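You operate a simulated robot arm through the tools that you are given. There is no shell and no other tool.

You are at the controls of a simulated two-armed robot. One attempt, no reset.

Task
Give the Drain jar 4 drops of Balancer and stir until even.
Fine: stand the jar on the stir plate and leave it there, park the teal spout again and switch the plate off; the jar is not moved while the plate runs, no drop goes beside, the purple dropper and the other jars stay. Set down upright: what you pick out.

It is judged by the outcome, as a careful person would: the job done as asked, and still so three seconds after it is handed in. It fails if anything else is knocked over, pushed out of place, dropped, spilled or broken.

Robot
Two 6-joint arms with two-finger parallel grippers on one trunk that stands fixed in place. Base frame: the origin is at the foot of the trunk, x ahead of it, y to its left, z up; the work surface is at about z = 780. Lengths are in mm, angles in rad, forces in N, time in s.
The left shoulder is at [280, 185, 1180], the right one opposite. With the tool pointing down near the work surface each hand reaches from about 200 to 900 mm from the base axis, measured 20 degrees to its own side. Payload 1.57 kg a hand.
The TCP of each hand is the grasp point between the finger pads, 30 mm short of the fingertips. In the tool frame z runs along the fingers and y along their closing line. Largest opening 80 mm; finger width 17, thickness 12; the body of the gripper, 40 by 82 mm, starts 80 mm behind the TCP.
Orientation is told as [roll, pitch, yaw] about the base's x, y, z axes, in that order, counted from this pose: with the fingers straight down and closing along the base's y, the tool's x points along the base's -x, its y along +y and its z along -z.

Tools
- The arms move only by the tool arm_command. It takes "left_steps", "right_steps" or both (then of equal length, played together; a hand with none holds still); each is a list that holds one entry, the list of rows, each a list of 7 numbers: the finger opening in mm, from 0 to 80, then the shift along the tool's x, y, z in units of 100 mm (1.0 is 100 mm), then the turn, a rotation vector about the tool's x, y, z in units of 90 degrees (1.0 is 90 degrees). In form: [[[fingers, dx, dy, dz, wx, wy, wz], ...]]. A call has 1 to 20 rows; each row is the pose to reach, as a shift and turn from the pose commanded when the call began, along the tool's axes at that moment. A call with a number of a shift or a turn outside -1 to 1 is refused whole. Rows are played at 5 a second. More than 50 mm and 0.15 rad between two rows, or a gripper value outside its range, and nothing of the call is played. A pose out of reach is approached as far as the arm can. The call stops where the force on the tool passes 40 N (or 10 N more than at its start, if that is more) or the arm is blocked; 0.2 s more then pass. Each finger travels about 153 mm/s and halts on what it meets, pressing with about 33 N; the grip force reading is that of the motor and also rises with nothing between the fingers. The clock runs only during rows and for 0.2 s after the last one: add rows that repeat a pose to give the fingers time. The reply holds the time, the measured pose of the TCP, the force on the tool along the base axes, the opening and the grip force, in the units named above and with some noise, with the torque about the TCP (base axes, N m) and any sound that the robot's microphone picked up.
- Cameras (640 x 400 px; columns grow to the right, rows downward): "scene" is now at [230.3, 26.3, 1610.7]; the picture's right is [0.35, -0.94, 0.00], its down [-0.75, -0.29, -0.59] and it looks along [0.56, 0.21, -0.80] (base axes); focal length 353 px, centre (320, 200). "left" rides on the left gripper at [72, 7, -122] in its tool frame; the picture's right is [-0.09, 1.00, 0.00], its down [-0.84, -0.08, -0.54] and it looks along [-0.54, -0.05, 0.84] (tool axes); focal length 238 px, centre (320, 200). "right" rides on the right gripper at [72, -7, -122] in its tool frame; the picture's right is [0.09, 1.00, 0.00], its down [-0.84, 0.08, -0.54] and it looks along [-0.54, 0.05, 0.84] (tool axes); focal length 238 px, centre (320, 200). There is no depth. A picture from a camera that has moved, and an enlarged one, comes with that camera's place and axes in the base frame and with its lens.
- camera(camera): a new picture of that camera. It takes no simulated time.
- move_column(by): slides the trunk up (or, below 0, down) by that many mm; the arms and the scene camera ride with it, the base frame stays. It gives what a move gives, with no picture.
- head_to(pan, tilt): turns the head with the scene camera to pan (to the left, within 1.501 rad either way) and tilt (down, from -0.506 to 1.204), counted from straight ahead of the robot. It gives what a move gives.
- close_up(camera, box): a new picture of the part [left, top, right, bottom] of that camera's present view, enlarged. It takes no simulated time.
- sign_off(): hands the job in; it is judged then, once.

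Places have to be worked out from the pictures, the camera data and where the tool is seen. Open the grippers and draw the arms clear of the work before you hand the job in, unless the task says otherwise.

The tools are called after ">>>" as a command line: name --argument value ..., lists and objects as JSON in quotes. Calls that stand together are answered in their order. arm_command: Moves the arms, as the interface text tells. Its arguments: {"type":"object","properties":{"left_steps":{"type":"array","items":{"type":"array","items":{"type":"array","items":{"type":"number"}}}},"right_steps":{"type":"array","items":{"type":"array","items":{"type":"array","items":{"type":"number"}}}}},"required":[]} The other tools are called the same way: move_column (by) moves the trunk up or down; head_to (pan, tilt) turns the head that bears the scene camera; camera (camera) takes a picture; close_up (camera, box) takes an enlarged picture of a part of a camera's view; sign_off () hands the job in.

At the start:

```text
t: 0.0
left_eef_pos: [473.8, 383.0, 1226.0]
left_ee_rot: [-0.001, -0.001, -0.002]
left_wrist_force: [0.1, -0.3, -1.2]
left_ft_torque: [0.02, 0.0, 0.0]
left_finger_gap: 80.1
left_grip_force: 0.2
right_eef_pos: [598.1, -70.0, 1285.5]
right_ee_rot: [0.0, 0.0, 0.001]
right_wrist_force: [-0.5, -1.1, -0.7]
right_ft_torque: [-0.01, -0.01, -0.01]
right_finger_gap: 79.6
right_grip_force: 0.1
trunk travel left (down, up): [-875.0, 115.0]
head pan, tilt (commanded): [0.363, 0.935]
```

scene: 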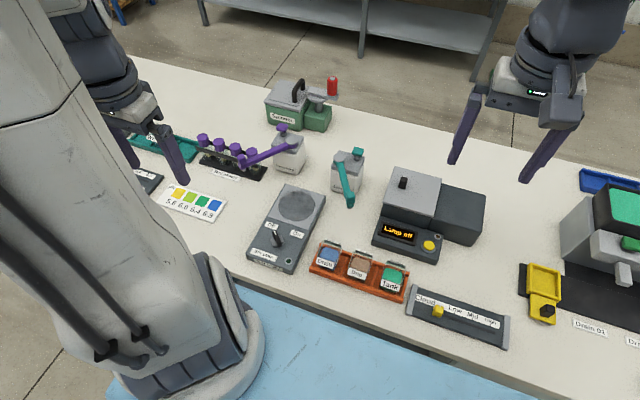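
right: 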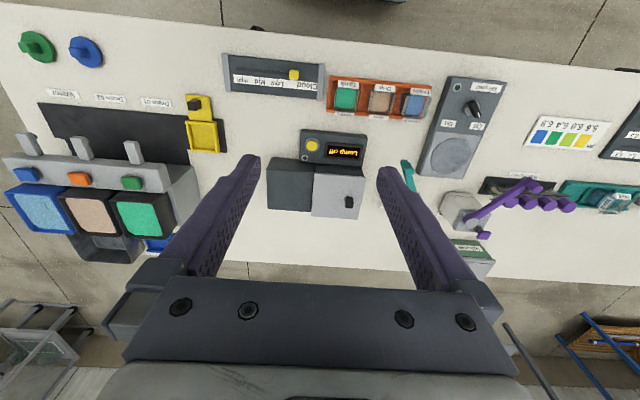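
left: 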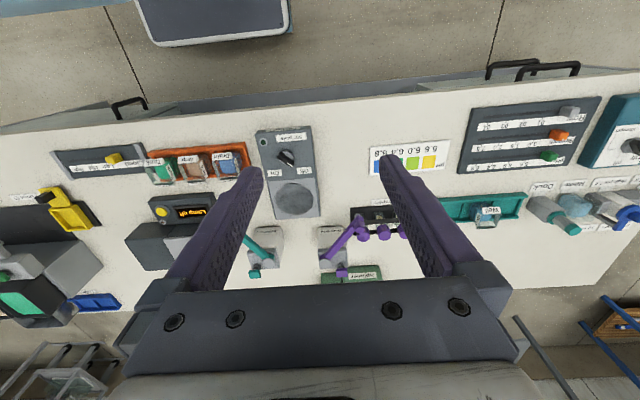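

I'll begin by looking closer at the jars, the stir plate and the droppers in the scene view.

>>> close_up --camera "scene" --box '[220, 120, 420, 310]'

>>> close_up --camera "left" --box '[130, 110, 450, 310]'

>>> close_up --camera "scene" --box '[230, 60, 380, 210]'

```text
2.11 times, centred on (320, 215) of scene
camera zoom: at [230.3, 26.3, 1610.7], right [0.35, -0.94, 0.0], down [-0.75, -0.29, -0.59], along [0.56, 0.21, -0.8], focal length 743 px, centre (320, 168)
```

zoom: 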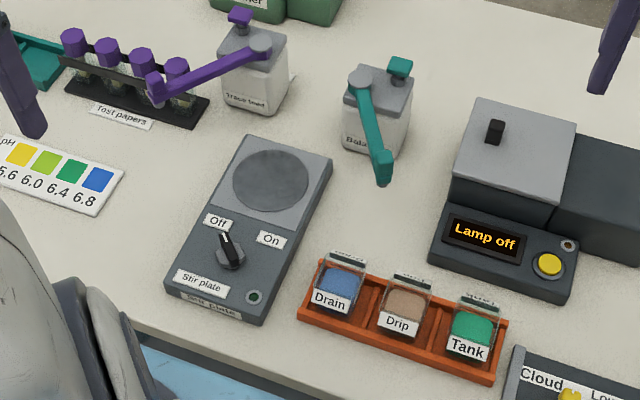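

```text
2.00 times, centred on (290, 210) of left
camera zoom: at [401.5, 389.7, 1347.4], right [0.09, 1.0, 0.0], down [0.84, -0.08, 0.54], along [0.54, -0.05, -0.84], focal length 477 px, centre (380, 180)
```

zoom: 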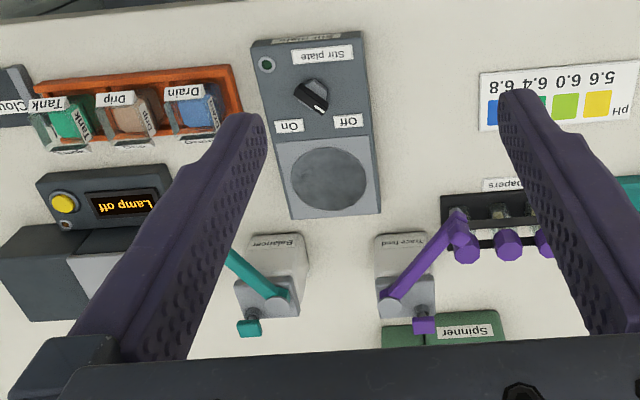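

```text
2.67 times, centred on (305, 135) of scene
camera zoom: at [230.3, 26.3, 1610.7], right [0.35, -0.94, 0.0], down [-0.75, -0.29, -0.59], along [0.56, 0.21, -0.8], focal length 941 px, centre (360, 373)
```

zoom: 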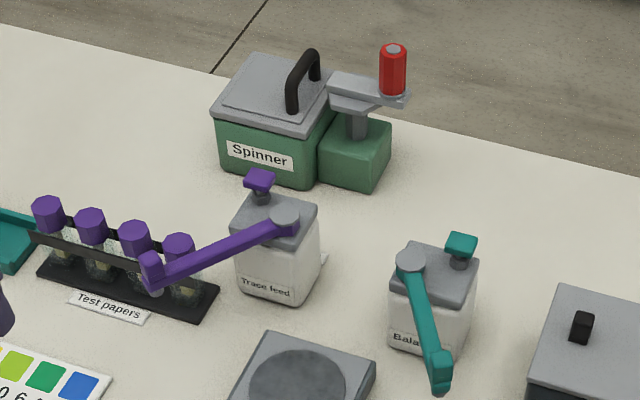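

The teal spout belongs to the Balancer, near (885, 200), and the stir plate disc is near (741, 291, 807). I'll zoom further on the jars, the Balancer and the plate switch to get their details.

>>> close_up --camera "scene" --box '[305, 230, 415, 300]'

>>> close_up --camera "scene" --box '[310, 140, 400, 215]'

>>> close_up --camera "scene" --box '[240, 180, 340, 275]'

>>> close_up --camera "right" --box '[300, 60, 520, 280]'

```text
5.71 times, centred on (360, 265) of scene
camera zoom: at [230.3, 26.3, 1610.7], right [0.35, -0.94, 0.0], down [-0.75, -0.29, -0.59], along [0.56, 0.21, -0.8], focal length 2016 px, centre (91, -171)
```

zoom: 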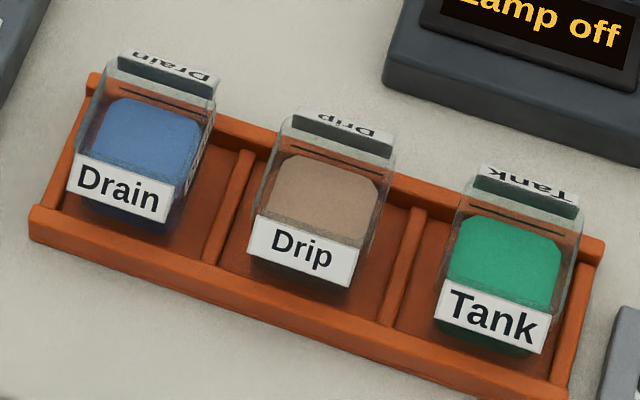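

```text
5.33 times, centred on (355, 178) of scene
camera zoom: at [230.3, 26.3, 1610.7], right [0.35, -0.94, 0.0], down [-0.75, -0.29, -0.59], along [0.56, 0.21, -0.8], focal length 1881 px, centre (133, 320)
```

zoom: 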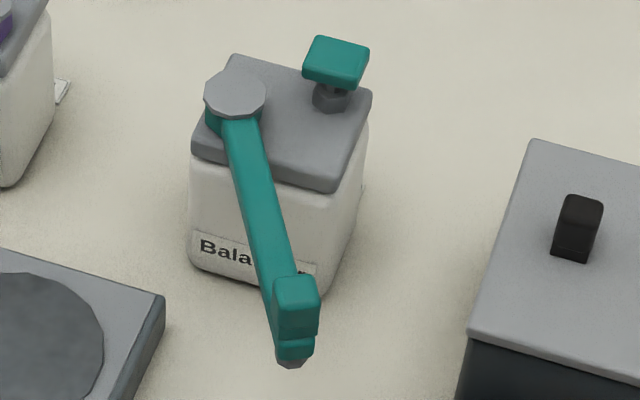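

```text
4.21 times, centred on (290, 228) of scene
camera zoom: at [230.3, 26.3, 1610.7], right [0.35, -0.94, 0.0], down [-0.75, -0.29, -0.59], along [0.56, 0.21, -0.8], focal length 1485 px, centre (446, 84)
```

zoom: 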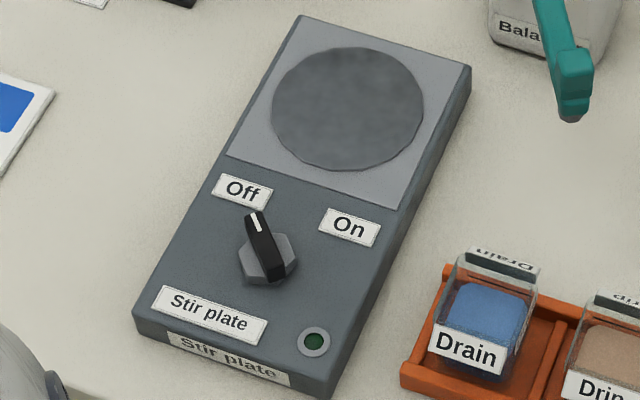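

```text
1.82 times, centred on (410, 170) of right
camera zoom: at [526.2, -77.7, 1407.0], right [-0.09, 1.0, 0.0], down [0.84, 0.08, 0.54], along [0.54, 0.05, -0.84], focal length 433 px, centre (156, 254)
```

zoom: 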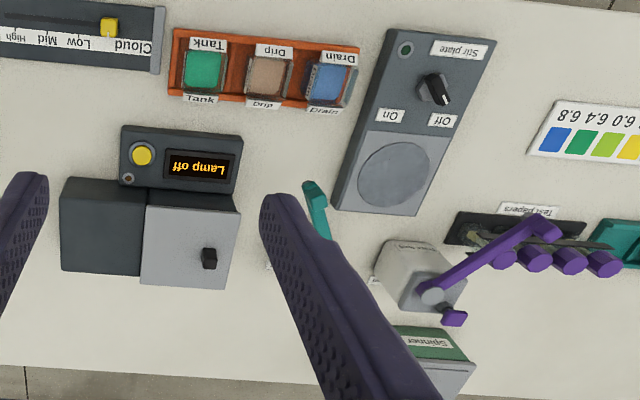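

The jars are open glass boxes and the plate has a rotary switch (Off/On). I'll bring the left hand closer for a better stereo look, moving at a safe height.

>>> arm_command --left_steps '[[[80, -0.2, -0.25, 0.25, 0, 0, 0], [80, -0.4, -0.5, 0.5, 0, 0, 0], [80, -0.6, -0.75, 0.7, 0, 0, 0], [80, -0.8, -1.0, 0.9, 0, 0, 0], [80, -0.8, -1.0, 0.9, 0, 0, 0]]]'

>>> camera --camera "left"

>>> camera --camera "scene"

```text
t: 1.2
left_eef_pos: [557.3, 278.5, 1137.3]
left_ee_rot: [0.0, 0.0, 0.0]
left_wrist_force: [0.3, -0.3, -0.1]
left_ft_torque: [0.0, 0.03, 0.0]
left_finger_gap: 79.9
left_grip_force: 0.1
right_eef_pos: [597.8, -71.8, 1286.3]
right_ee_rot: [0.0, 0.002, 0.0]
right_wrist_force: [-0.4, -0.7, 0.7]
right_ft_torque: [-0.02, 0.02, 0.03]
right_finger_gap: 80.2
right_grip_force: 0.1
trunk travel left (down, up): [-875.0, 115.0]
head pan, tilt (commanded): [0.363, 0.935]
```

```text
taken
camera left: at [484.7, 285.6, 1259.3], right [0.09, 1.0, 0.0], down [0.84, -0.08, 0.54], along [0.54, -0.05, -0.84], focal length 238 px, centre (320, 200)
```

left: 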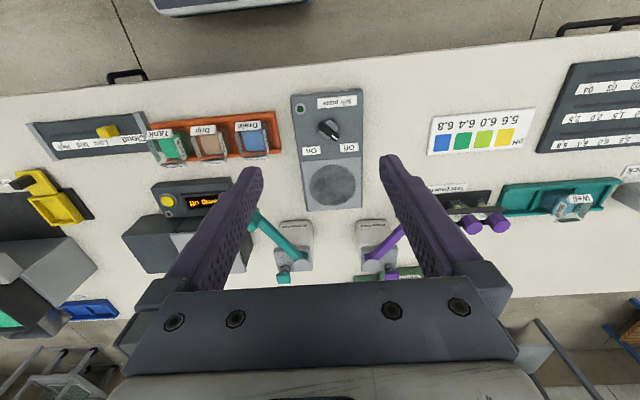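

```text
taken
camera scene: at [230.6, 26.1, 1610.7], right [0.35, -0.94, 0.0], down [-0.75, -0.29, -0.59], along [0.56, 0.21, -0.8], focal length 353 px, centre (320, 200)
```

scene: 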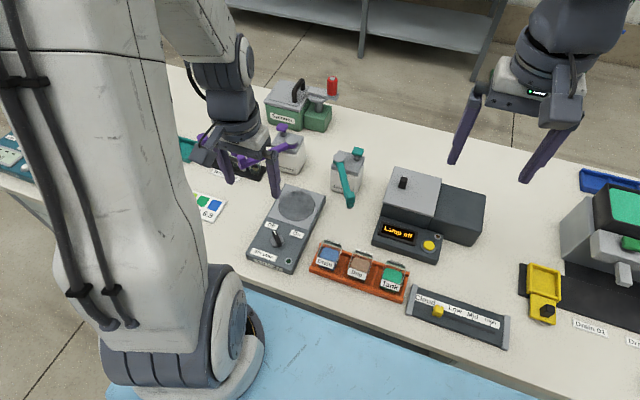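

The hand is well clear and the view is wide. I'll take enlarged left-camera pictures of the jar rack, plate and Balancer for triangulation.

>>> close_up --camera "left" --box '[210, 85, 370, 185]'

>>> close_up --camera "left" --box '[240, 190, 400, 290]'

>>> close_up --camera "left" --box '[280, 80, 400, 220]'

```text
4.00 times, centred on (290, 135) of left
camera zoom: at [484.7, 285.6, 1259.3], right [0.09, 1.0, 0.0], down [0.84, -0.08, 0.54], along [0.54, -0.05, -0.84], focal length 953 px, centre (440, 460)
```

zoom: 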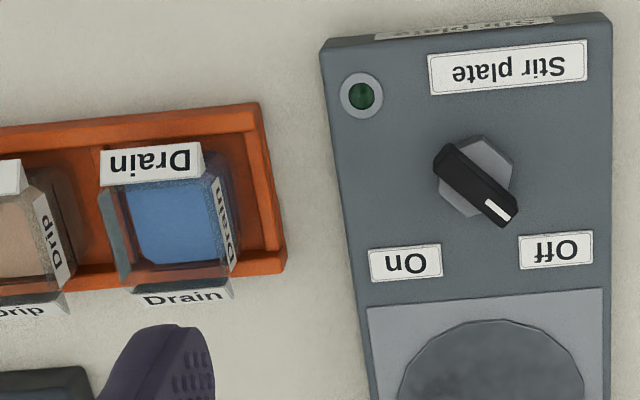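

```text
4.00 times, centred on (320, 240) of left
camera zoom: at [484.7, 285.6, 1259.3], right [0.09, 1.0, 0.0], down [0.84, -0.08, 0.54], along [0.54, -0.05, -0.84], focal length 953 px, centre (320, 40)
```

zoom: 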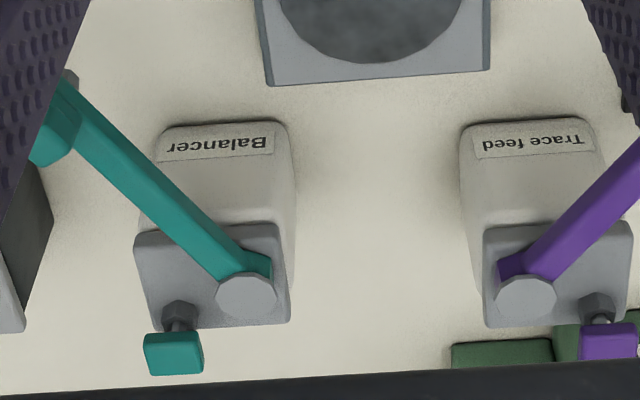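

```text
2.86 times, centred on (340, 150) of left
camera zoom: at [484.7, 285.6, 1259.3], right [0.09, 1.0, 0.0], down [0.84, -0.08, 0.54], along [0.54, -0.05, -0.84], focal length 681 px, centre (263, 343)
```

zoom: 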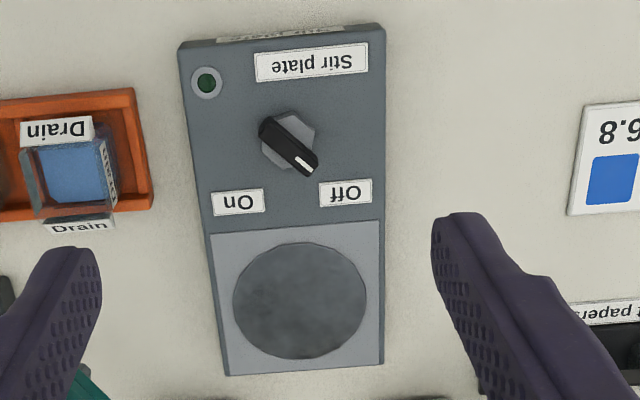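

I triangulated the hub at about (867, 213, 908), the button at about (897, 169, 918) and the nozzle at about (740, 140, 876). Next I'll move the left hand nearer to the jar rack to measure the Drain jar.

>>> arm_command --left_steps '[[[80, 0.1, -0.4, 0.2, 0, 0, 0], [80, 0.15, -0.8, 0.4, 0, 0, 0], [80, 0.2, -1.0, 0.8, 0, 0, 0], [80, 0.2, -1.0, 0.95, 0, 0, 0], [80, 0.2, -1.0, 0.95, 0, 0, 0]]]'

>>> camera --camera "left"

>>> close_up --camera "left" --box '[220, 60, 440, 197]'

```text
t: 2.4
left_eef_pos: [532.4, 184.2, 1041.5]
left_ee_rot: [0.001, 0.0, 0.0]
left_wrist_force: [-0.3, 0.3, 0.4]
left_ft_torque: [0.0, 0.01, -0.01]
left_finger_gap: 80.0
left_grip_force: 0.0
right_eef_pos: [597.5, -70.7, 1286.2]
right_ee_rot: [0.001, -0.001, -0.001]
right_wrist_force: [-0.3, -0.1, 0.5]
right_ft_torque: [0.02, 0.01, 0.02]
right_finger_gap: 80.1
right_grip_force: 0.2
trunk travel left (down, up): [-875.0, 115.0]
head pan, tilt (commanded): [0.363, 0.935]
```

```text
taken
camera left: at [459.0, 190.0, 1162.5], right [0.09, 1.0, 0.0], down [0.84, -0.08, 0.54], along [0.54, -0.05, -0.84], focal length 238 px, centre (320, 200)
```

left: 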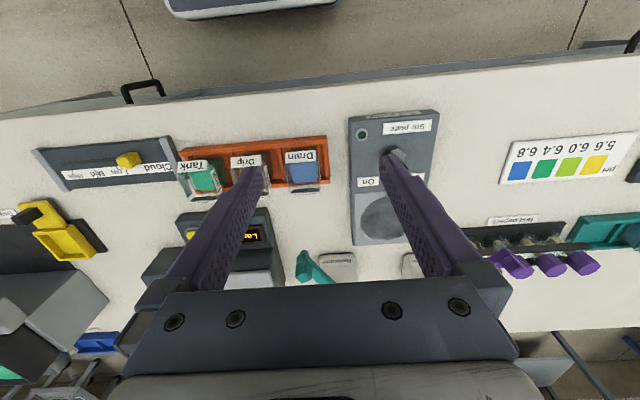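

```text
2.91 times, centred on (330, 128) of left
camera zoom: at [459.0, 190.0, 1162.5], right [0.09, 1.0, 0.0], down [0.84, -0.08, 0.54], along [0.54, -0.05, -0.84], focal length 693 px, centre (291, 408)
```

zoom: 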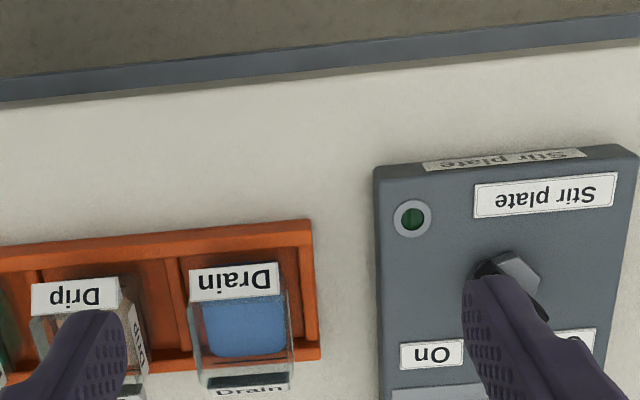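

Let me enlarge the Drain jar from here, and again from the scene camera, so the two views can be triangulated corner by corner.

>>> close_up --camera "left" --box '[270, 130, 340, 200]'

>>> close_up --camera "scene" --box '[305, 235, 355, 275]'

>>> close_up --camera "left" --box '[170, 130, 350, 200]'

```text
5.71 times, centred on (305, 165) of left
camera zoom: at [459.0, 190.0, 1162.5], right [0.09, 1.0, 0.0], down [0.84, -0.08, 0.54], along [0.54, -0.05, -0.84], focal length 1362 px, centre (406, 400)
```

zoom: 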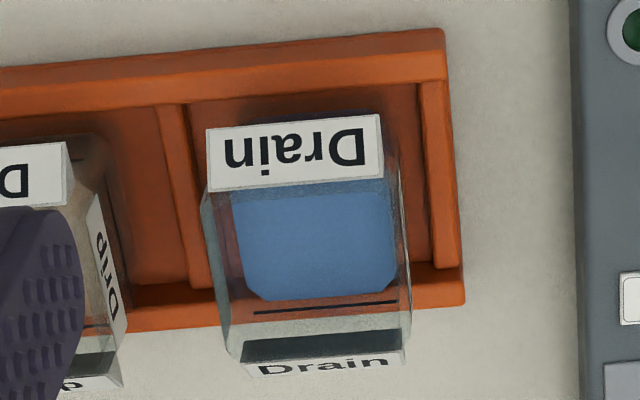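

```text
10.00 times, centred on (330, 255) of scene
camera zoom: at [230.4, 26.3, 1610.7], right [0.35, -0.94, 0.0], down [-0.75, -0.29, -0.59], along [0.56, 0.21, -0.8], focal length 3527 px, centre (220, -350)
```

zoom: 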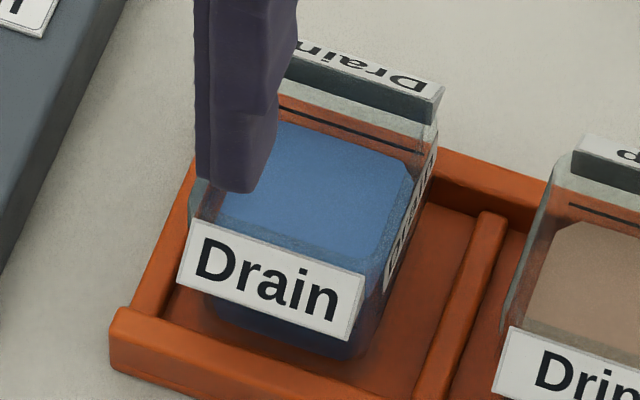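

```text
3.56 times, centred on (260, 165) of left
camera zoom: at [459.0, 190.0, 1162.5], right [0.09, 1.0, 0.0], down [0.84, -0.08, 0.54], along [0.54, -0.05, -0.84], focal length 848 px, centre (533, 324)
```

zoom: 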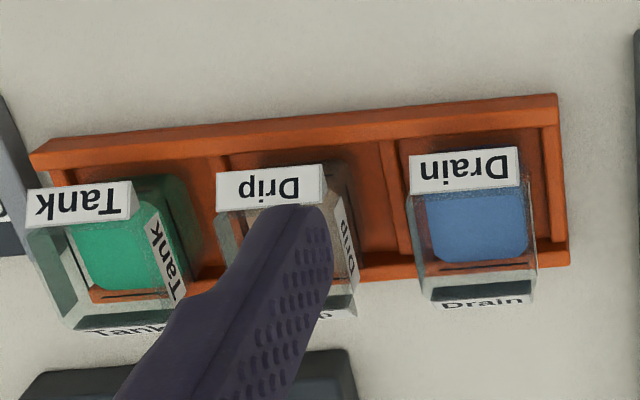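

The Drain jar measures about x 595–645, y 129–172, rim z about 847, with tilted label tabs front and back, so I will grip it along y. I'll move above it with the fingers at 64 mm and check alignment before descending.

>>> arm_command --left_steps '[[[70, -0.25, -0.1, 0.1, 0, 0, 0], [64, -0.5, -0.2, 0.3, 0, 0, 0], [64, -0.75, -0.3, 0.5, 0, 0, 0], [64, -0.87, -0.33, 0.8, 0, 0, 0], [64, -0.87, -0.33, 0.8, 0, 0, 0]]]'

>>> camera --camera "left"

>>> close_up --camera "scene" --box '[290, 190, 410, 290]'

>>> close_up --camera "right" --box '[360, 60, 480, 160]'

```text
t: 3.6
left_eef_pos: [622.0, 150.2, 958.3]
left_ee_rot: [-0.001, -0.001, 0.0]
left_wrist_force: [0.1, 0.3, -0.1]
left_ft_torque: [-0.01, 0.0, 0.01]
left_finger_gap: 63.8
left_grip_force: 0.1
right_eef_pos: [598.1, -68.5, 1286.9]
right_ee_rot: [-0.001, 0.0, 0.0]
right_wrist_force: [0.3, 1.0, -0.5]
right_ft_torque: [0.04, 0.04, 0.02]
right_finger_gap: 80.0
right_grip_force: 0.1
trunk travel left (down, up): [-875.0, 115.0]
head pan, tilt (commanded): [0.363, 0.935]
```

```text
taken
camera left: at [549.0, 156.5, 1080.8], right [0.09, 1.0, 0.0], down [0.84, -0.08, 0.54], along [0.54, -0.05, -0.84], focal length 238 px, centre (320, 200)
```

left: 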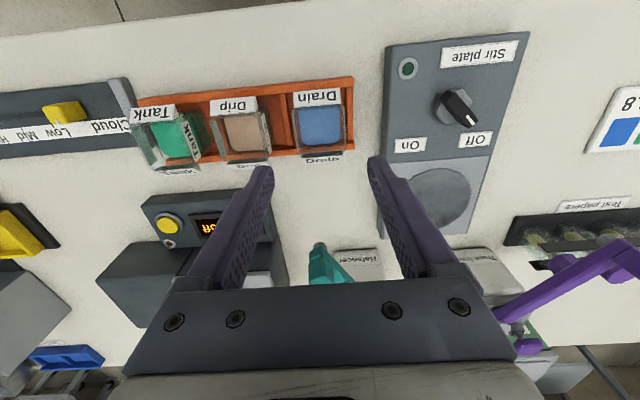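

```text
4.00 times, centred on (350, 240) of scene
camera zoom: at [230.6, 26.2, 1610.7], right [0.35, -0.94, 0.0], down [-0.75, -0.29, -0.59], along [0.56, 0.21, -0.8], focal length 1411 px, centre (200, 40)
```

zoom: 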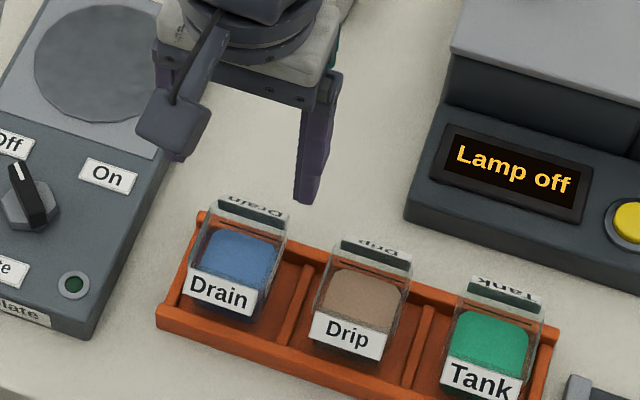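

```text
4.00 times, centred on (420, 110) of right
camera zoom: at [526.5, -77.8, 1406.9], right [-0.09, 1.0, 0.0], down [0.84, 0.08, 0.54], along [0.54, 0.05, -0.84], focal length 953 px, centre (-80, 560)
```

zoom: 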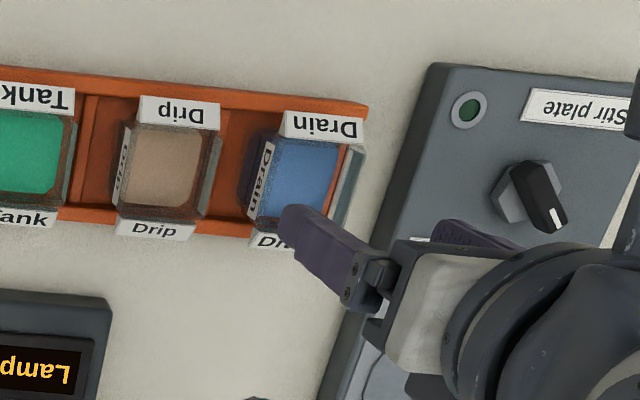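

The hand is above the jar at (622, 150). I'll enlarge the jar in the left view to verify its centre before lowering.

>>> close_up --camera "left" --box '[200, 70, 360, 170]'

>>> close_up --camera "left" --box '[280, 80, 360, 170]'

```text
4.00 times, centred on (280, 120) of left
camera zoom: at [549.0, 156.5, 1080.8], right [0.09, 1.0, 0.0], down [0.84, -0.08, 0.54], along [0.54, -0.05, -0.84], focal length 953 px, centre (480, 520)
```

zoom: 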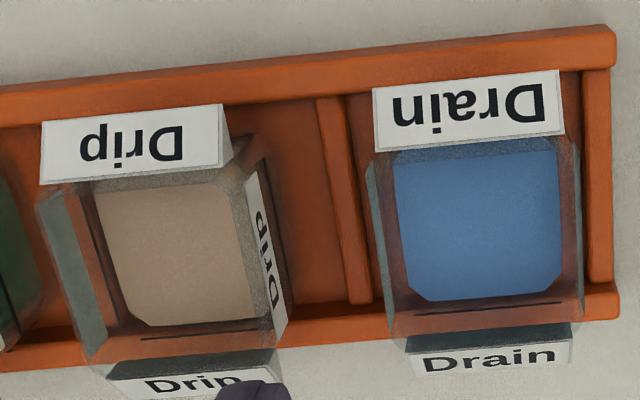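

```text
4.44 times, centred on (320, 125) of left
camera zoom: at [549.0, 156.5, 1080.8], right [0.09, 1.0, 0.0], down [0.84, -0.08, 0.54], along [0.54, -0.05, -0.84], focal length 1059 px, centre (320, 533)
```

zoom: 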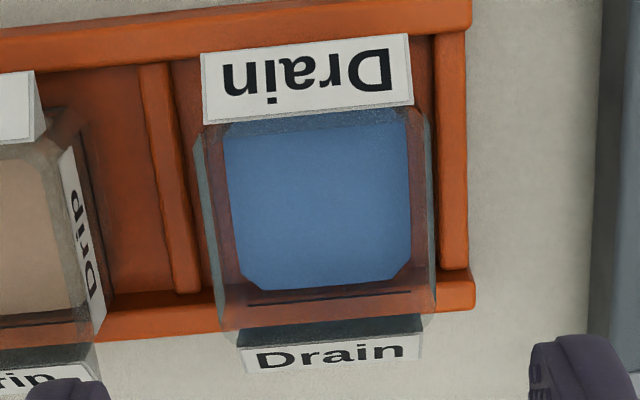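

The jar measures about 50 mm square and is centred near (620, 150.5), and the Drip jar's edge is near y = 98.6. A 62 mm opening clears both sides, so I'll descend in two stages.

>>> arm_command --left_steps '[[[62, 0, 0, 0.25, 0, 0, 0], [62, 0, 0, 0.5, 0, 0, 0], [62, 0, 0, 0.75, 0, 0, 0], [62, 0, 0, 0.85, 0, 0, 0], [62, 0, 0, 0.85, 0, 0, 0]]]'

>>> camera --camera "left"

>>> close_up --camera "right" --box '[360, 60, 480, 160]'

>>> close_up --camera "scene" --box '[290, 190, 410, 290]'

```text
t: 4.8
left_eef_pos: [621.2, 148.7, 874.2]
left_ee_rot: [0.0, 0.0, 0.001]
left_wrist_force: [0.3, 0.3, -0.5]
left_ft_torque: [-0.01, 0.01, 0.01]
left_finger_gap: 61.9
left_grip_force: 0.2
right_eef_pos: [597.7, -69.7, 1285.8]
right_ee_rot: [0.001, 0.0, -0.002]
right_wrist_force: [-0.2, 0.1, 0.4]
right_ft_torque: [-0.05, -0.01, 0.01]
right_finger_gap: 80.0
right_grip_force: 0.1
trunk travel left (down, up): [-875.0, 115.0]
head pan, tilt (commanded): [0.363, 0.935]
```

```text
taken
camera left: at [549.1, 155.5, 996.3], right [0.09, 1.0, 0.0], down [0.84, -0.08, 0.54], along [0.54, -0.05, -0.84], focal length 238 px, centre (320, 200)
```

left: 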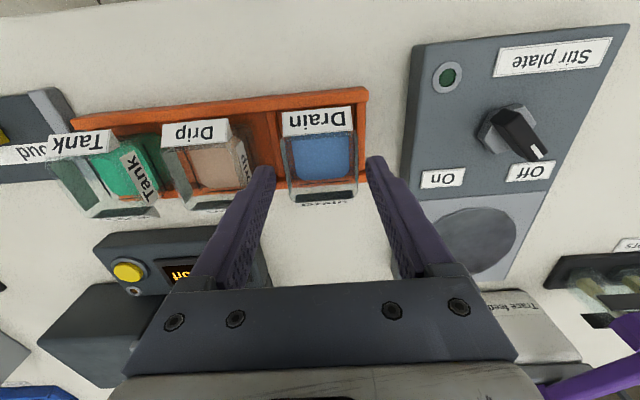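

```text
4.00 times, centred on (420, 110) of right
camera zoom: at [526.3, -77.8, 1407.0], right [-0.09, 1.0, 0.0], down [0.84, 0.08, 0.54], along [0.54, 0.05, -0.84], focal length 953 px, centre (-80, 560)
```

zoom: 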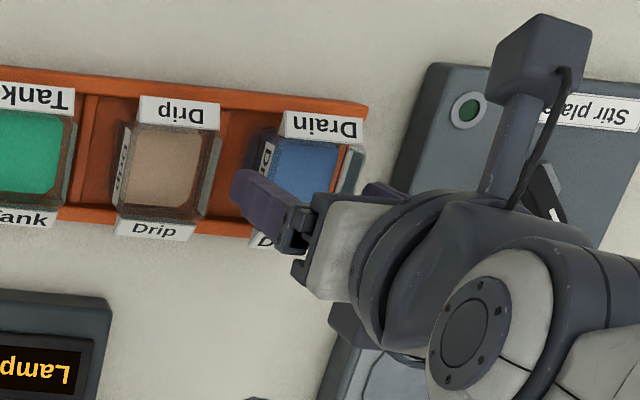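

```text
4.00 times, centred on (350, 240) of scene
camera zoom: at [230.4, 26.2, 1610.7], right [0.35, -0.94, 0.0], down [-0.75, -0.29, -0.59], along [0.56, 0.21, -0.8], focal length 1411 px, centre (200, 40)
```

zoom: 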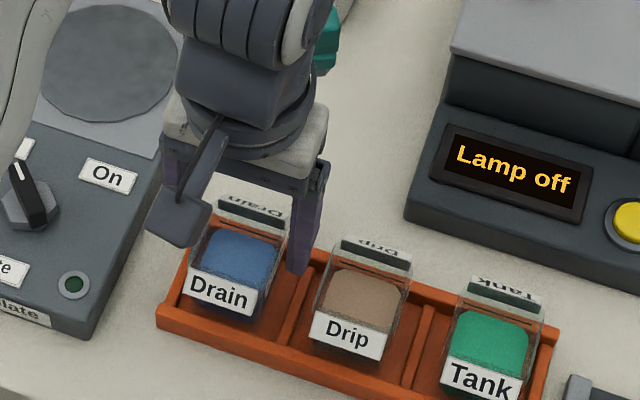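

The fingertips straddle the jar evenly with the tips near the rim height. I'll lower another 33 mm and then close on the jar.

>>> arm_command --left_steps '[[[62, 0, 0.01, 0.12, 0, 0, 0], [62, 0, 0.01, 0.24, 0, 0, 0], [62, 0, 0.01, 0.33, 0, 0, 0], [62, 0, 0.01, 0.33, 0, 0, 0]]]'

>>> camera --camera "left"

>>> close_up --camera "scene" --box '[290, 190, 410, 290]'

```text
t: 5.8
left_eef_pos: [622.5, 149.5, 841.5]
left_ee_rot: [-0.001, -0.001, 0.0]
left_wrist_force: [0.3, 0.0, -0.3]
left_ft_torque: [0.0, 0.0, 0.0]
left_finger_gap: 62.0
left_grip_force: 0.2
right_eef_pos: [598.1, -71.6, 1286.7]
right_ee_rot: [0.001, 0.0, 0.0]
right_wrist_force: [0.0, 0.7, 0.5]
right_ft_torque: [-0.02, 0.02, 0.01]
right_finger_gap: 80.1
right_grip_force: 0.2
trunk travel left (down, up): [-875.0, 115.0]
head pan, tilt (commanded): [0.363, 0.935]
```

```text
taken
camera left: at [549.5, 156.6, 963.6], right [0.09, 1.0, 0.0], down [0.84, -0.08, 0.54], along [0.54, -0.05, -0.84], focal length 238 px, centre (320, 200)
```

left: 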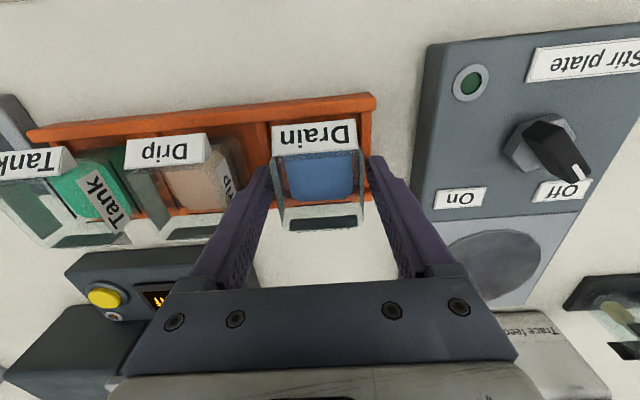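

```text
4.00 times, centred on (350, 240) of scene
camera zoom: at [230.4, 26.2, 1610.7], right [0.35, -0.94, 0.0], down [-0.75, -0.29, -0.59], along [0.56, 0.21, -0.8], focal length 1411 px, centre (200, 40)
```

zoom: 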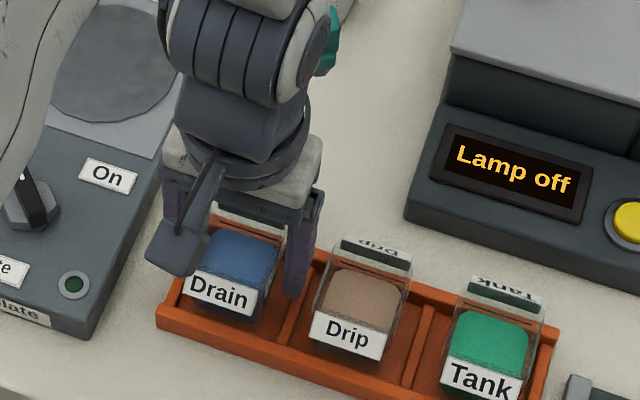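

The jar sits evenly between the fingers with no contact force. Closing the fingers gently now.

>>> arm_command --left_steps '[[[54, 0, 0, 0, 0, 0, 0], [44, 0, 0, 0, 0, 0, 0], [44, 0, 0, 0, 0, 0, 0], [44, 0, 0, 0, 0, 0, 0]]]'

>>> close_up --camera "left" --box '[200, 80, 440, 260]'

```text
t: 6.8
left_eef_pos: [622.3, 149.5, 841.4]
left_ee_rot: [0.001, 0.001, 0.0]
left_wrist_force: [0.2, -0.4, 0.0]
left_ft_torque: [-0.02, 0.02, 0.0]
left_finger_gap: 49.3
left_grip_force: 32.5
right_eef_pos: [597.0, -70.3, 1286.0]
right_ee_rot: [0.0, 0.001, 0.0]
right_wrist_force: [0.3, 0.2, 0.9]
right_ft_torque: [0.0, 0.02, 0.0]
right_finger_gap: 80.1
right_grip_force: 0.0
trunk travel left (down, up): [-875.0, 115.0]
head pan, tilt (commanded): [0.363, 0.935]
```

```text
2.22 times, centred on (320, 170) of left
camera zoom: at [549.5, 156.7, 963.8], right [0.09, 1.0, 0.0], down [0.84, -0.08, 0.54], along [0.54, -0.05, -0.84], focal length 530 px, centre (320, 267)
```

zoom: 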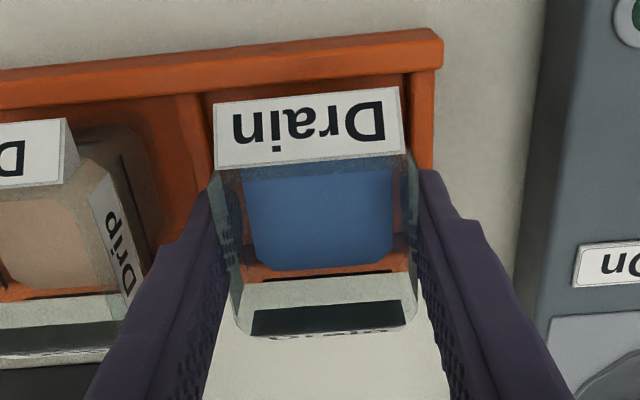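

The jar is gripped at 49.3 mm with 32.5 N. I'll lift it slowly and straight up.

>>> arm_command --left_steps '[[[44, 0, 0, -0.03, 0, 0, 0], [44, 0, 0, -0.08, 0, 0, 0], [44, 0, 0, -0.16, 0, 0, 0], [44, 0, 0, -0.26, 0, 0, 0], [44, 0, 0, -0.36, 0, 0, 0], [44, 0, 0, -0.46, 0, 0, 0], [44, 0, 0, -0.56, 0, 0, 0], [44, 0, 0, -0.66, 0, 0, 0], [44, 0, 0, -0.75, 0, 0, 0], [44, 0, 0, -0.82, 0, 0, 0], [44, 0, 0, -0.85, 0, 0, 0], [44, 0, 0, -0.85, 0, 0, 0]]]'

>>> camera --camera "left"

>>> close_up --camera "scene" --box '[270, 150, 410, 290]'

>>> close_up --camera "right" --box '[360, 40, 520, 180]'

```text
t: 9.4
left_eef_pos: [620.8, 150.4, 927.9]
left_ee_rot: [0.001, 0.0, -0.001]
left_wrist_force: [-0.9, 0.4, -0.3]
left_ft_torque: [0.01, 0.03, 0.0]
left_finger_gap: 49.0
left_grip_force: 32.6
right_eef_pos: [597.7, -70.4, 1285.6]
right_ee_rot: [-0.001, 0.001, 0.0]
right_wrist_force: [-0.5, 0.3, 0.9]
right_ft_torque: [0.0, -0.03, -0.02]
right_finger_gap: 79.9
right_grip_force: 0.0
trunk travel left (down, up): [-875.0, 115.0]
head pan, tilt (commanded): [0.363, 0.935]
```

```text
taken
camera left: at [548.5, 157.2, 1048.4], right [0.09, 1.0, 0.0], down [0.84, -0.08, 0.54], along [0.54, -0.05, -0.84], focal length 238 px, centre (320, 200)
```

left: 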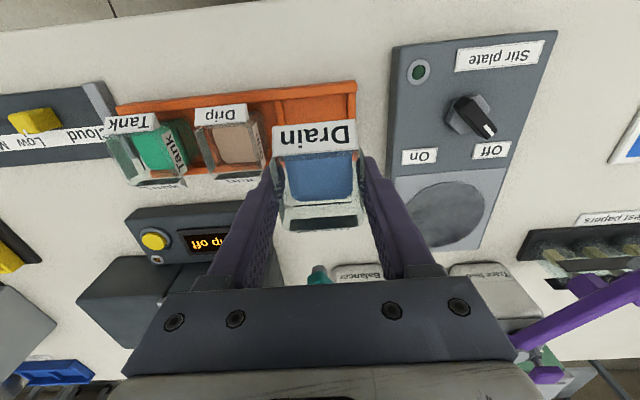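

```text
2.86 times, centred on (340, 220) of scene
camera zoom: at [230.4, 26.2, 1610.7], right [0.35, -0.94, 0.0], down [-0.75, -0.29, -0.59], along [0.56, 0.21, -0.8], focal length 1008 px, centre (263, 143)
```

zoom: 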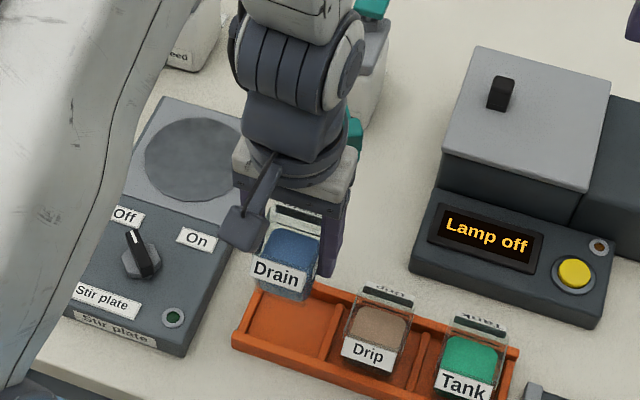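

```text
2.86 times, centred on (440, 110) of right
camera zoom: at [526.3, -77.8, 1407.0], right [-0.09, 1.0, 0.0], down [0.84, 0.08, 0.54], along [0.54, 0.05, -0.84], focal length 681 px, centre (-23, 457)
```

zoom: 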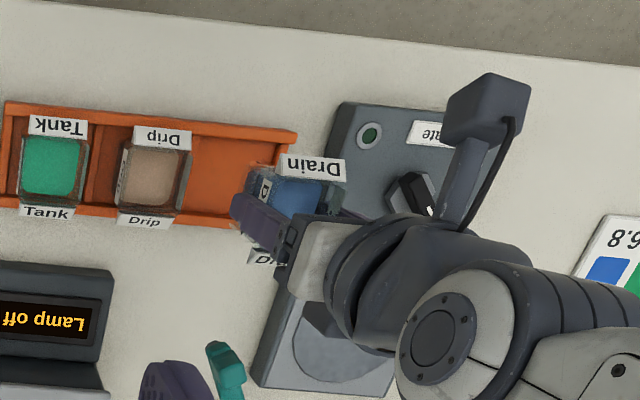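

The jar hangs level and the rack stays in place. I'll carry it in +y, then +x over the stir plate, at a gentle speed.

>>> arm_command --left_steps '[[[44, 0, 0.03, 0, 0, 0, 0], [44, 0, 0.1, 0, 0, 0, 0], [44, 0, 0.2, 0, 0, 0, 0], [44, 0, 0.32, 0, 0, 0, 0], [44, 0, 0.45, 0, 0, 0, 0], [44, 0, 0.58, 0, 0, 0, 0], [44, 0, 0.7, 0, 0, 0, 0], [44, 0, 0.8, 0, 0, 0, 0], [44, 0, 0.9, 0, 0, 0, 0], [44, 0, 0.97, 0, 0, 0, 0], [44, 0, 1.0, 0, 0, 0, 0], [44, 0, 1.0, 0, 0, 0, 0]]]'

>>> camera --camera "scene"

>>> camera --camera "left"

```text
t: 12.0
left_eef_pos: [620.0, 252.1, 929.0]
left_ee_rot: [0.0, 0.002, 0.001]
left_wrist_force: [-0.4, 0.4, -0.8]
left_ft_torque: [0.01, 0.0, -0.01]
left_finger_gap: 49.3
left_grip_force: 32.9
right_eef_pos: [597.6, -70.2, 1286.5]
right_ee_rot: [0.0, 0.0, 0.001]
right_wrist_force: [-0.3, 0.5, -0.1]
right_ft_torque: [-0.01, 0.02, 0.0]
right_finger_gap: 79.9
right_grip_force: 0.2
trunk travel left (down, up): [-875.0, 115.0]
head pan, tilt (commanded): [0.363, 0.935]
```

```text
taken
camera scene: at [230.4, 26.3, 1610.7], right [0.35, -0.94, 0.0], down [-0.75, -0.29, -0.59], along [0.56, 0.21, -0.8], focal length 353 px, centre (320, 200)
```

scene: 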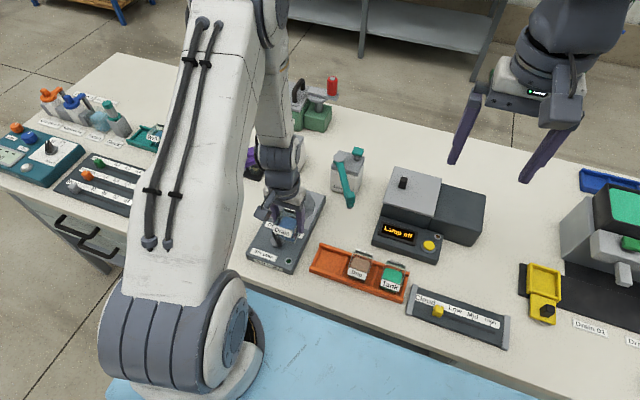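

```text
taken
camera left: at [547.9, 259.4, 1050.0], right [0.09, 1.0, 0.0], down [0.84, -0.08, 0.54], along [0.54, -0.05, -0.84], focal length 238 px, centre (320, 200)
```

left: 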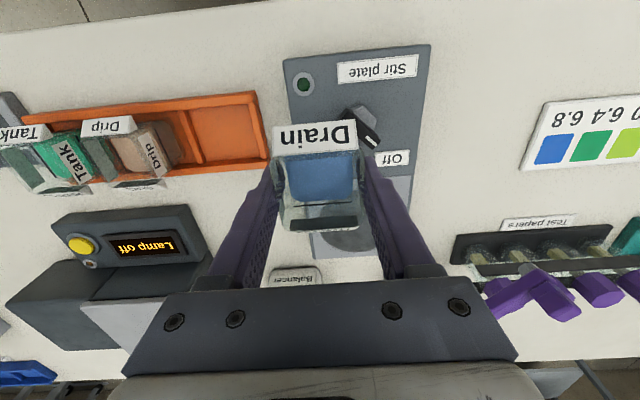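

The jar is steady. I'll continue toward the disc centre at (741, 291).

>>> arm_command --left_steps '[[[44, -0.03, 0.01, 0, 0, 0, 0], [44, -0.1, 0.05, 0, 0, 0, 0], [44, -0.2, 0.1, 0, 0, 0, 0], [44, -0.32, 0.16, 0, 0, 0, 0], [44, -0.45, 0.22, 0, 0, 0, 0], [44, -0.58, 0.28, 0, 0, 0, 0], [44, -0.7, 0.32, 0, 0, 0, 0], [44, -0.8, 0.35, 0, 0, 0, 0], [44, -0.9, 0.38, 0, 0, 0, 0], [44, -0.97, 0.39, 0, 0, 0, 0], [44, -1.0, 0.39, 0, 0, 0, 0], [44, -1.0, 0.39, 0, 0, 0, 0]]]'

>>> camera --camera "scene"

>>> camera --camera "left"

>>> camera --camera "right"

```text
t: 14.6
left_eef_pos: [720.7, 290.5, 926.1]
left_ee_rot: [-0.001, 0.001, 0.0]
left_wrist_force: [0.0, 0.1, -2.1]
left_ft_torque: [0.02, 0.0, 0.01]
left_finger_gap: 49.1
left_grip_force: 33.0
right_eef_pos: [598.5, -71.0, 1285.2]
right_ee_rot: [0.001, 0.0, -0.001]
right_wrist_force: [1.2, -0.6, -0.7]
right_ft_torque: [-0.03, -0.02, -0.01]
right_finger_gap: 79.8
right_grip_force: 0.0
trunk travel left (down, up): [-875.0, 115.0]
head pan, tilt (commanded): [0.363, 0.935]
```

```text
taken
camera scene: at [230.4, 26.3, 1610.7], right [0.35, -0.94, 0.0], down [-0.75, -0.29, -0.59], along [0.56, 0.21, -0.8], focal length 353 px, centre (320, 200)
```

scene: 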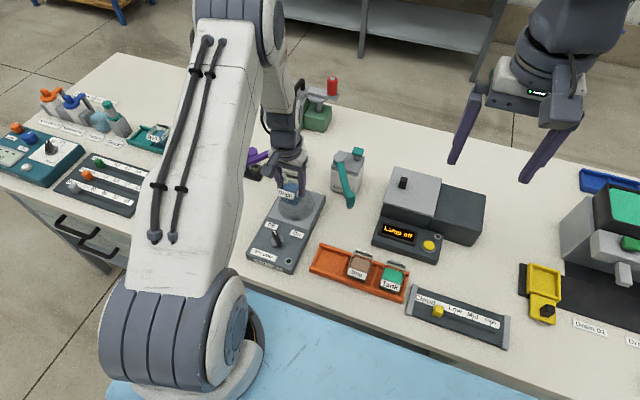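

```text
taken
camera left: at [648.6, 297.1, 1048.4], right [0.09, 1.0, 0.0], down [0.84, -0.08, 0.54], along [0.54, -0.05, -0.84], focal length 238 px, centre (320, 200)
```

left: 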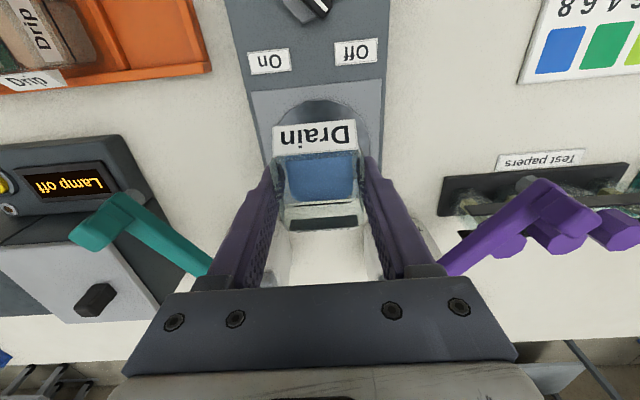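

```text
taken
camera right: at [526.3, -77.7, 1407.0], right [-0.09, 1.0, 0.0], down [0.84, 0.08, 0.54], along [0.54, 0.05, -0.84], focal length 238 px, centre (320, 200)
```

right: 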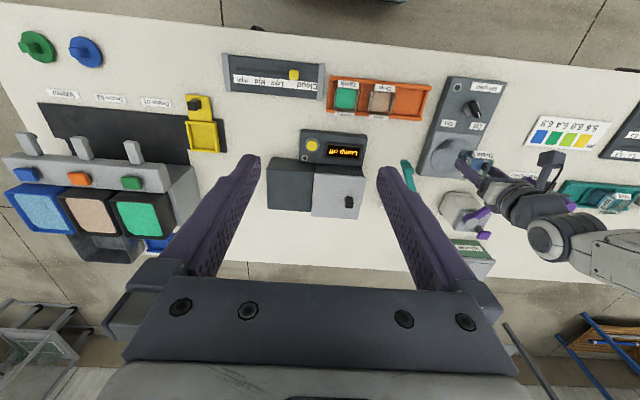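

The jar is beside the disc at (720.7, 290.5, 926). I'll shift 20 mm more in +x and descend most of the way, then look at the gap under the jar.

>>> arm_command --left_steps '[[[44, -0.05, 0.0, 0, 0, 0, 0], [44, -0.12, 0.005, 0, 0, 0, 0], [44, -0.18, 0.005, 0, 0, 0, 0], [44, -0.205, 0.005, 0.03, 0, 0, 0], [44, -0.205, 0.005, 0.1, 0, 0, 0], [44, -0.205, 0.005, 0.2, 0, 0, 0], [44, -0.205, 0.005, 0.3, 0, 0, 0], [44, -0.205, 0.005, 0.38, 0, 0, 0], [44, -0.205, 0.005, 0.44, 0, 0, 0], [44, -0.205, 0.005, 0.48, 0, 0, 0], [44, -0.205, 0.005, 0.5, 0, 0, 0], [44, -0.205, 0.005, 0.5, 0, 0, 0]]]'

>>> close_up --camera "scene" --box '[250, 140, 370, 240]'

>>> close_up --camera "right" --box '[410, 100, 510, 200]'

>>> camera --camera "left"

```text
t: 17.2
left_eef_pos: [741.2, 291.0, 877.9]
left_ee_rot: [0.0, 0.0, 0.001]
left_wrist_force: [-1.0, 0.0, -1.0]
left_ft_torque: [0.0, -0.01, -0.01]
left_finger_gap: 49.5
left_grip_force: 32.6
right_eef_pos: [597.3, -70.5, 1286.0]
right_ee_rot: [-0.001, 0.0, -0.001]
right_wrist_force: [0.4, 0.6, 0.7]
right_ft_torque: [-0.02, 0.02, 0.01]
right_finger_gap: 79.9
right_grip_force: 0.0
trunk travel left (down, up): [-875.0, 115.0]
head pan, tilt (commanded): [0.363, 0.935]
```

```text
4.00 times, centred on (310, 190) of scene
camera zoom: at [230.4, 26.3, 1610.7], right [0.35, -0.94, 0.0], down [-0.75, -0.29, -0.59], along [0.56, 0.21, -0.8], focal length 1411 px, centre (360, 240)
```

zoom: 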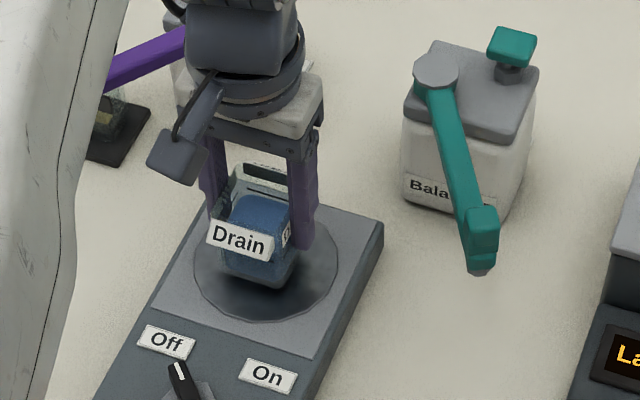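

```text
4.00 times, centred on (460, 150) of right
camera zoom: at [526.3, -77.7, 1407.0], right [-0.09, 1.0, 0.0], down [0.84, 0.08, 0.54], along [0.54, 0.05, -0.84], focal length 953 px, centre (-240, 400)
```

zoom: 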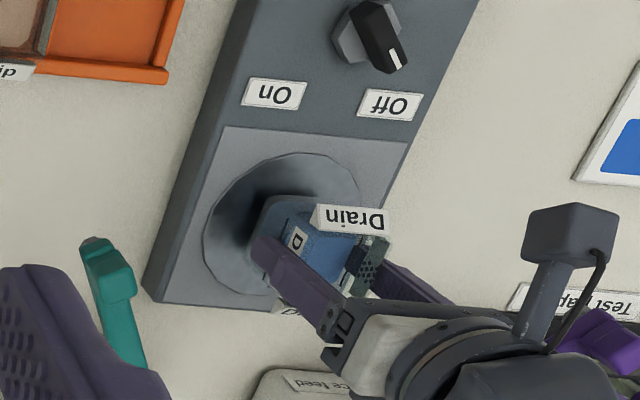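

```text
taken
camera left: at [668.6, 297.9, 998.7], right [0.09, 1.0, 0.0], down [0.84, -0.08, 0.54], along [0.54, -0.05, -0.84], focal length 238 px, centre (320, 200)
```

left: 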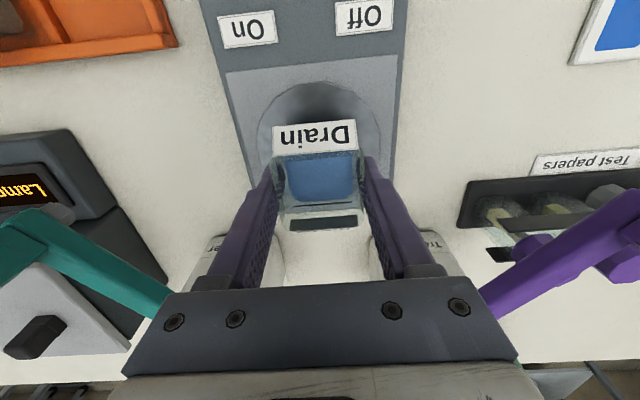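

The jar is above the disc with a visible gap below. I'll lower in small steps and watch the vertical force for contact.

>>> arm_command --left_steps '[[[44, 0, 0, 0.03, 0, 0, 0], [44, 0, 0, 0.06, 0, 0, 0], [44, 0, 0, 0.08, 0, 0, 0], [44, 0, 0, 0.1, 0, 0, 0], [44, 0, 0, 0.1, 0, 0, 0]]]'

>>> close_up --camera "scene" --box '[270, 170, 350, 230]'

```text
t: 18.4
left_eef_pos: [740.6, 291.4, 870.4]
left_ee_rot: [0.0, -0.002, -0.002]
left_wrist_force: [-7.0, -2.9, 28.0]
left_ft_torque: [-0.23, 0.48, 0.01]
left_finger_gap: 49.0
left_grip_force: 32.8
right_eef_pos: [596.6, -71.6, 1286.8]
right_ee_rot: [-0.001, -0.002, -0.001]
right_wrist_force: [0.1, 0.3, -0.6]
right_ft_torque: [0.0, 0.02, -0.01]
right_finger_gap: 79.9
right_grip_force: 0.0
trunk travel left (down, up): [-875.0, 115.0]
head pan, tilt (commanded): [0.363, 0.935]
```

```text
6.67 times, centred on (310, 200) of scene
camera zoom: at [228.7, 25.5, 1611.3], right [0.35, -0.94, 0.0], down [-0.75, -0.28, -0.59], along [0.56, 0.21, -0.8], focal length 2352 px, centre (387, 200)
```

zoom: 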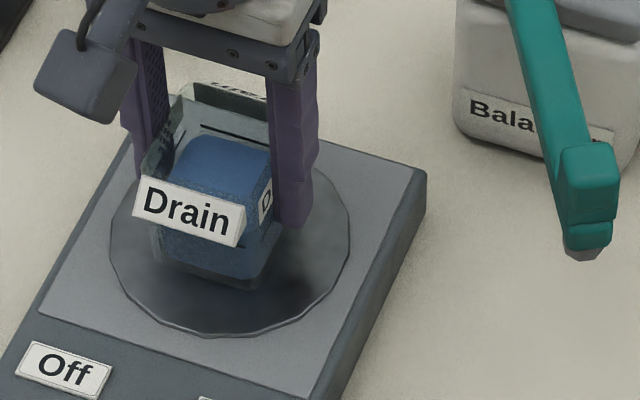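

Contact with 28 N at TCP z about 870, so the jar stands on the disc. I'll relieve the pressure by raising the command about 3 mm before opening.

>>> arm_command --left_steps '[[[44, 0, 0, -0.015, 0, 0, 0], [44, 0, 0, -0.028, 0, 0, 0], [44, 0, 0, -0.028, 0, 0, 0]]]'

>>> close_up --camera "scene" --box '[270, 170, 350, 230]'

```text
t: 19.2
left_eef_pos: [740.3, 290.0, 869.1]
left_ee_rot: [-0.001, -0.003, 0.0]
left_wrist_force: [0.4, 2.7, 6.3]
left_ft_torque: [0.13, -0.03, -0.02]
left_finger_gap: 49.2
left_grip_force: 32.9
right_eef_pos: [597.7, -70.7, 1285.2]
right_ee_rot: [0.002, -0.001, 0.001]
right_wrist_force: [0.1, -0.2, -0.1]
right_ft_torque: [-0.01, 0.02, 0.0]
right_finger_gap: 79.8
right_grip_force: 0.1
trunk travel left (down, up): [-875.0, 115.0]
head pan, tilt (commanded): [0.363, 0.935]
```

```text
6.67 times, centred on (310, 200) of scene
camera zoom: at [230.1, 26.3, 1610.6], right [0.35, -0.93, 0.0], down [-0.75, -0.29, -0.59], along [0.56, 0.21, -0.8], focal length 2352 px, centre (387, 200)
```

zoom: 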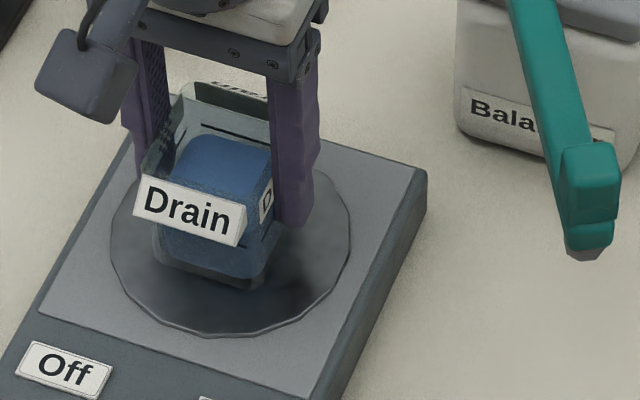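

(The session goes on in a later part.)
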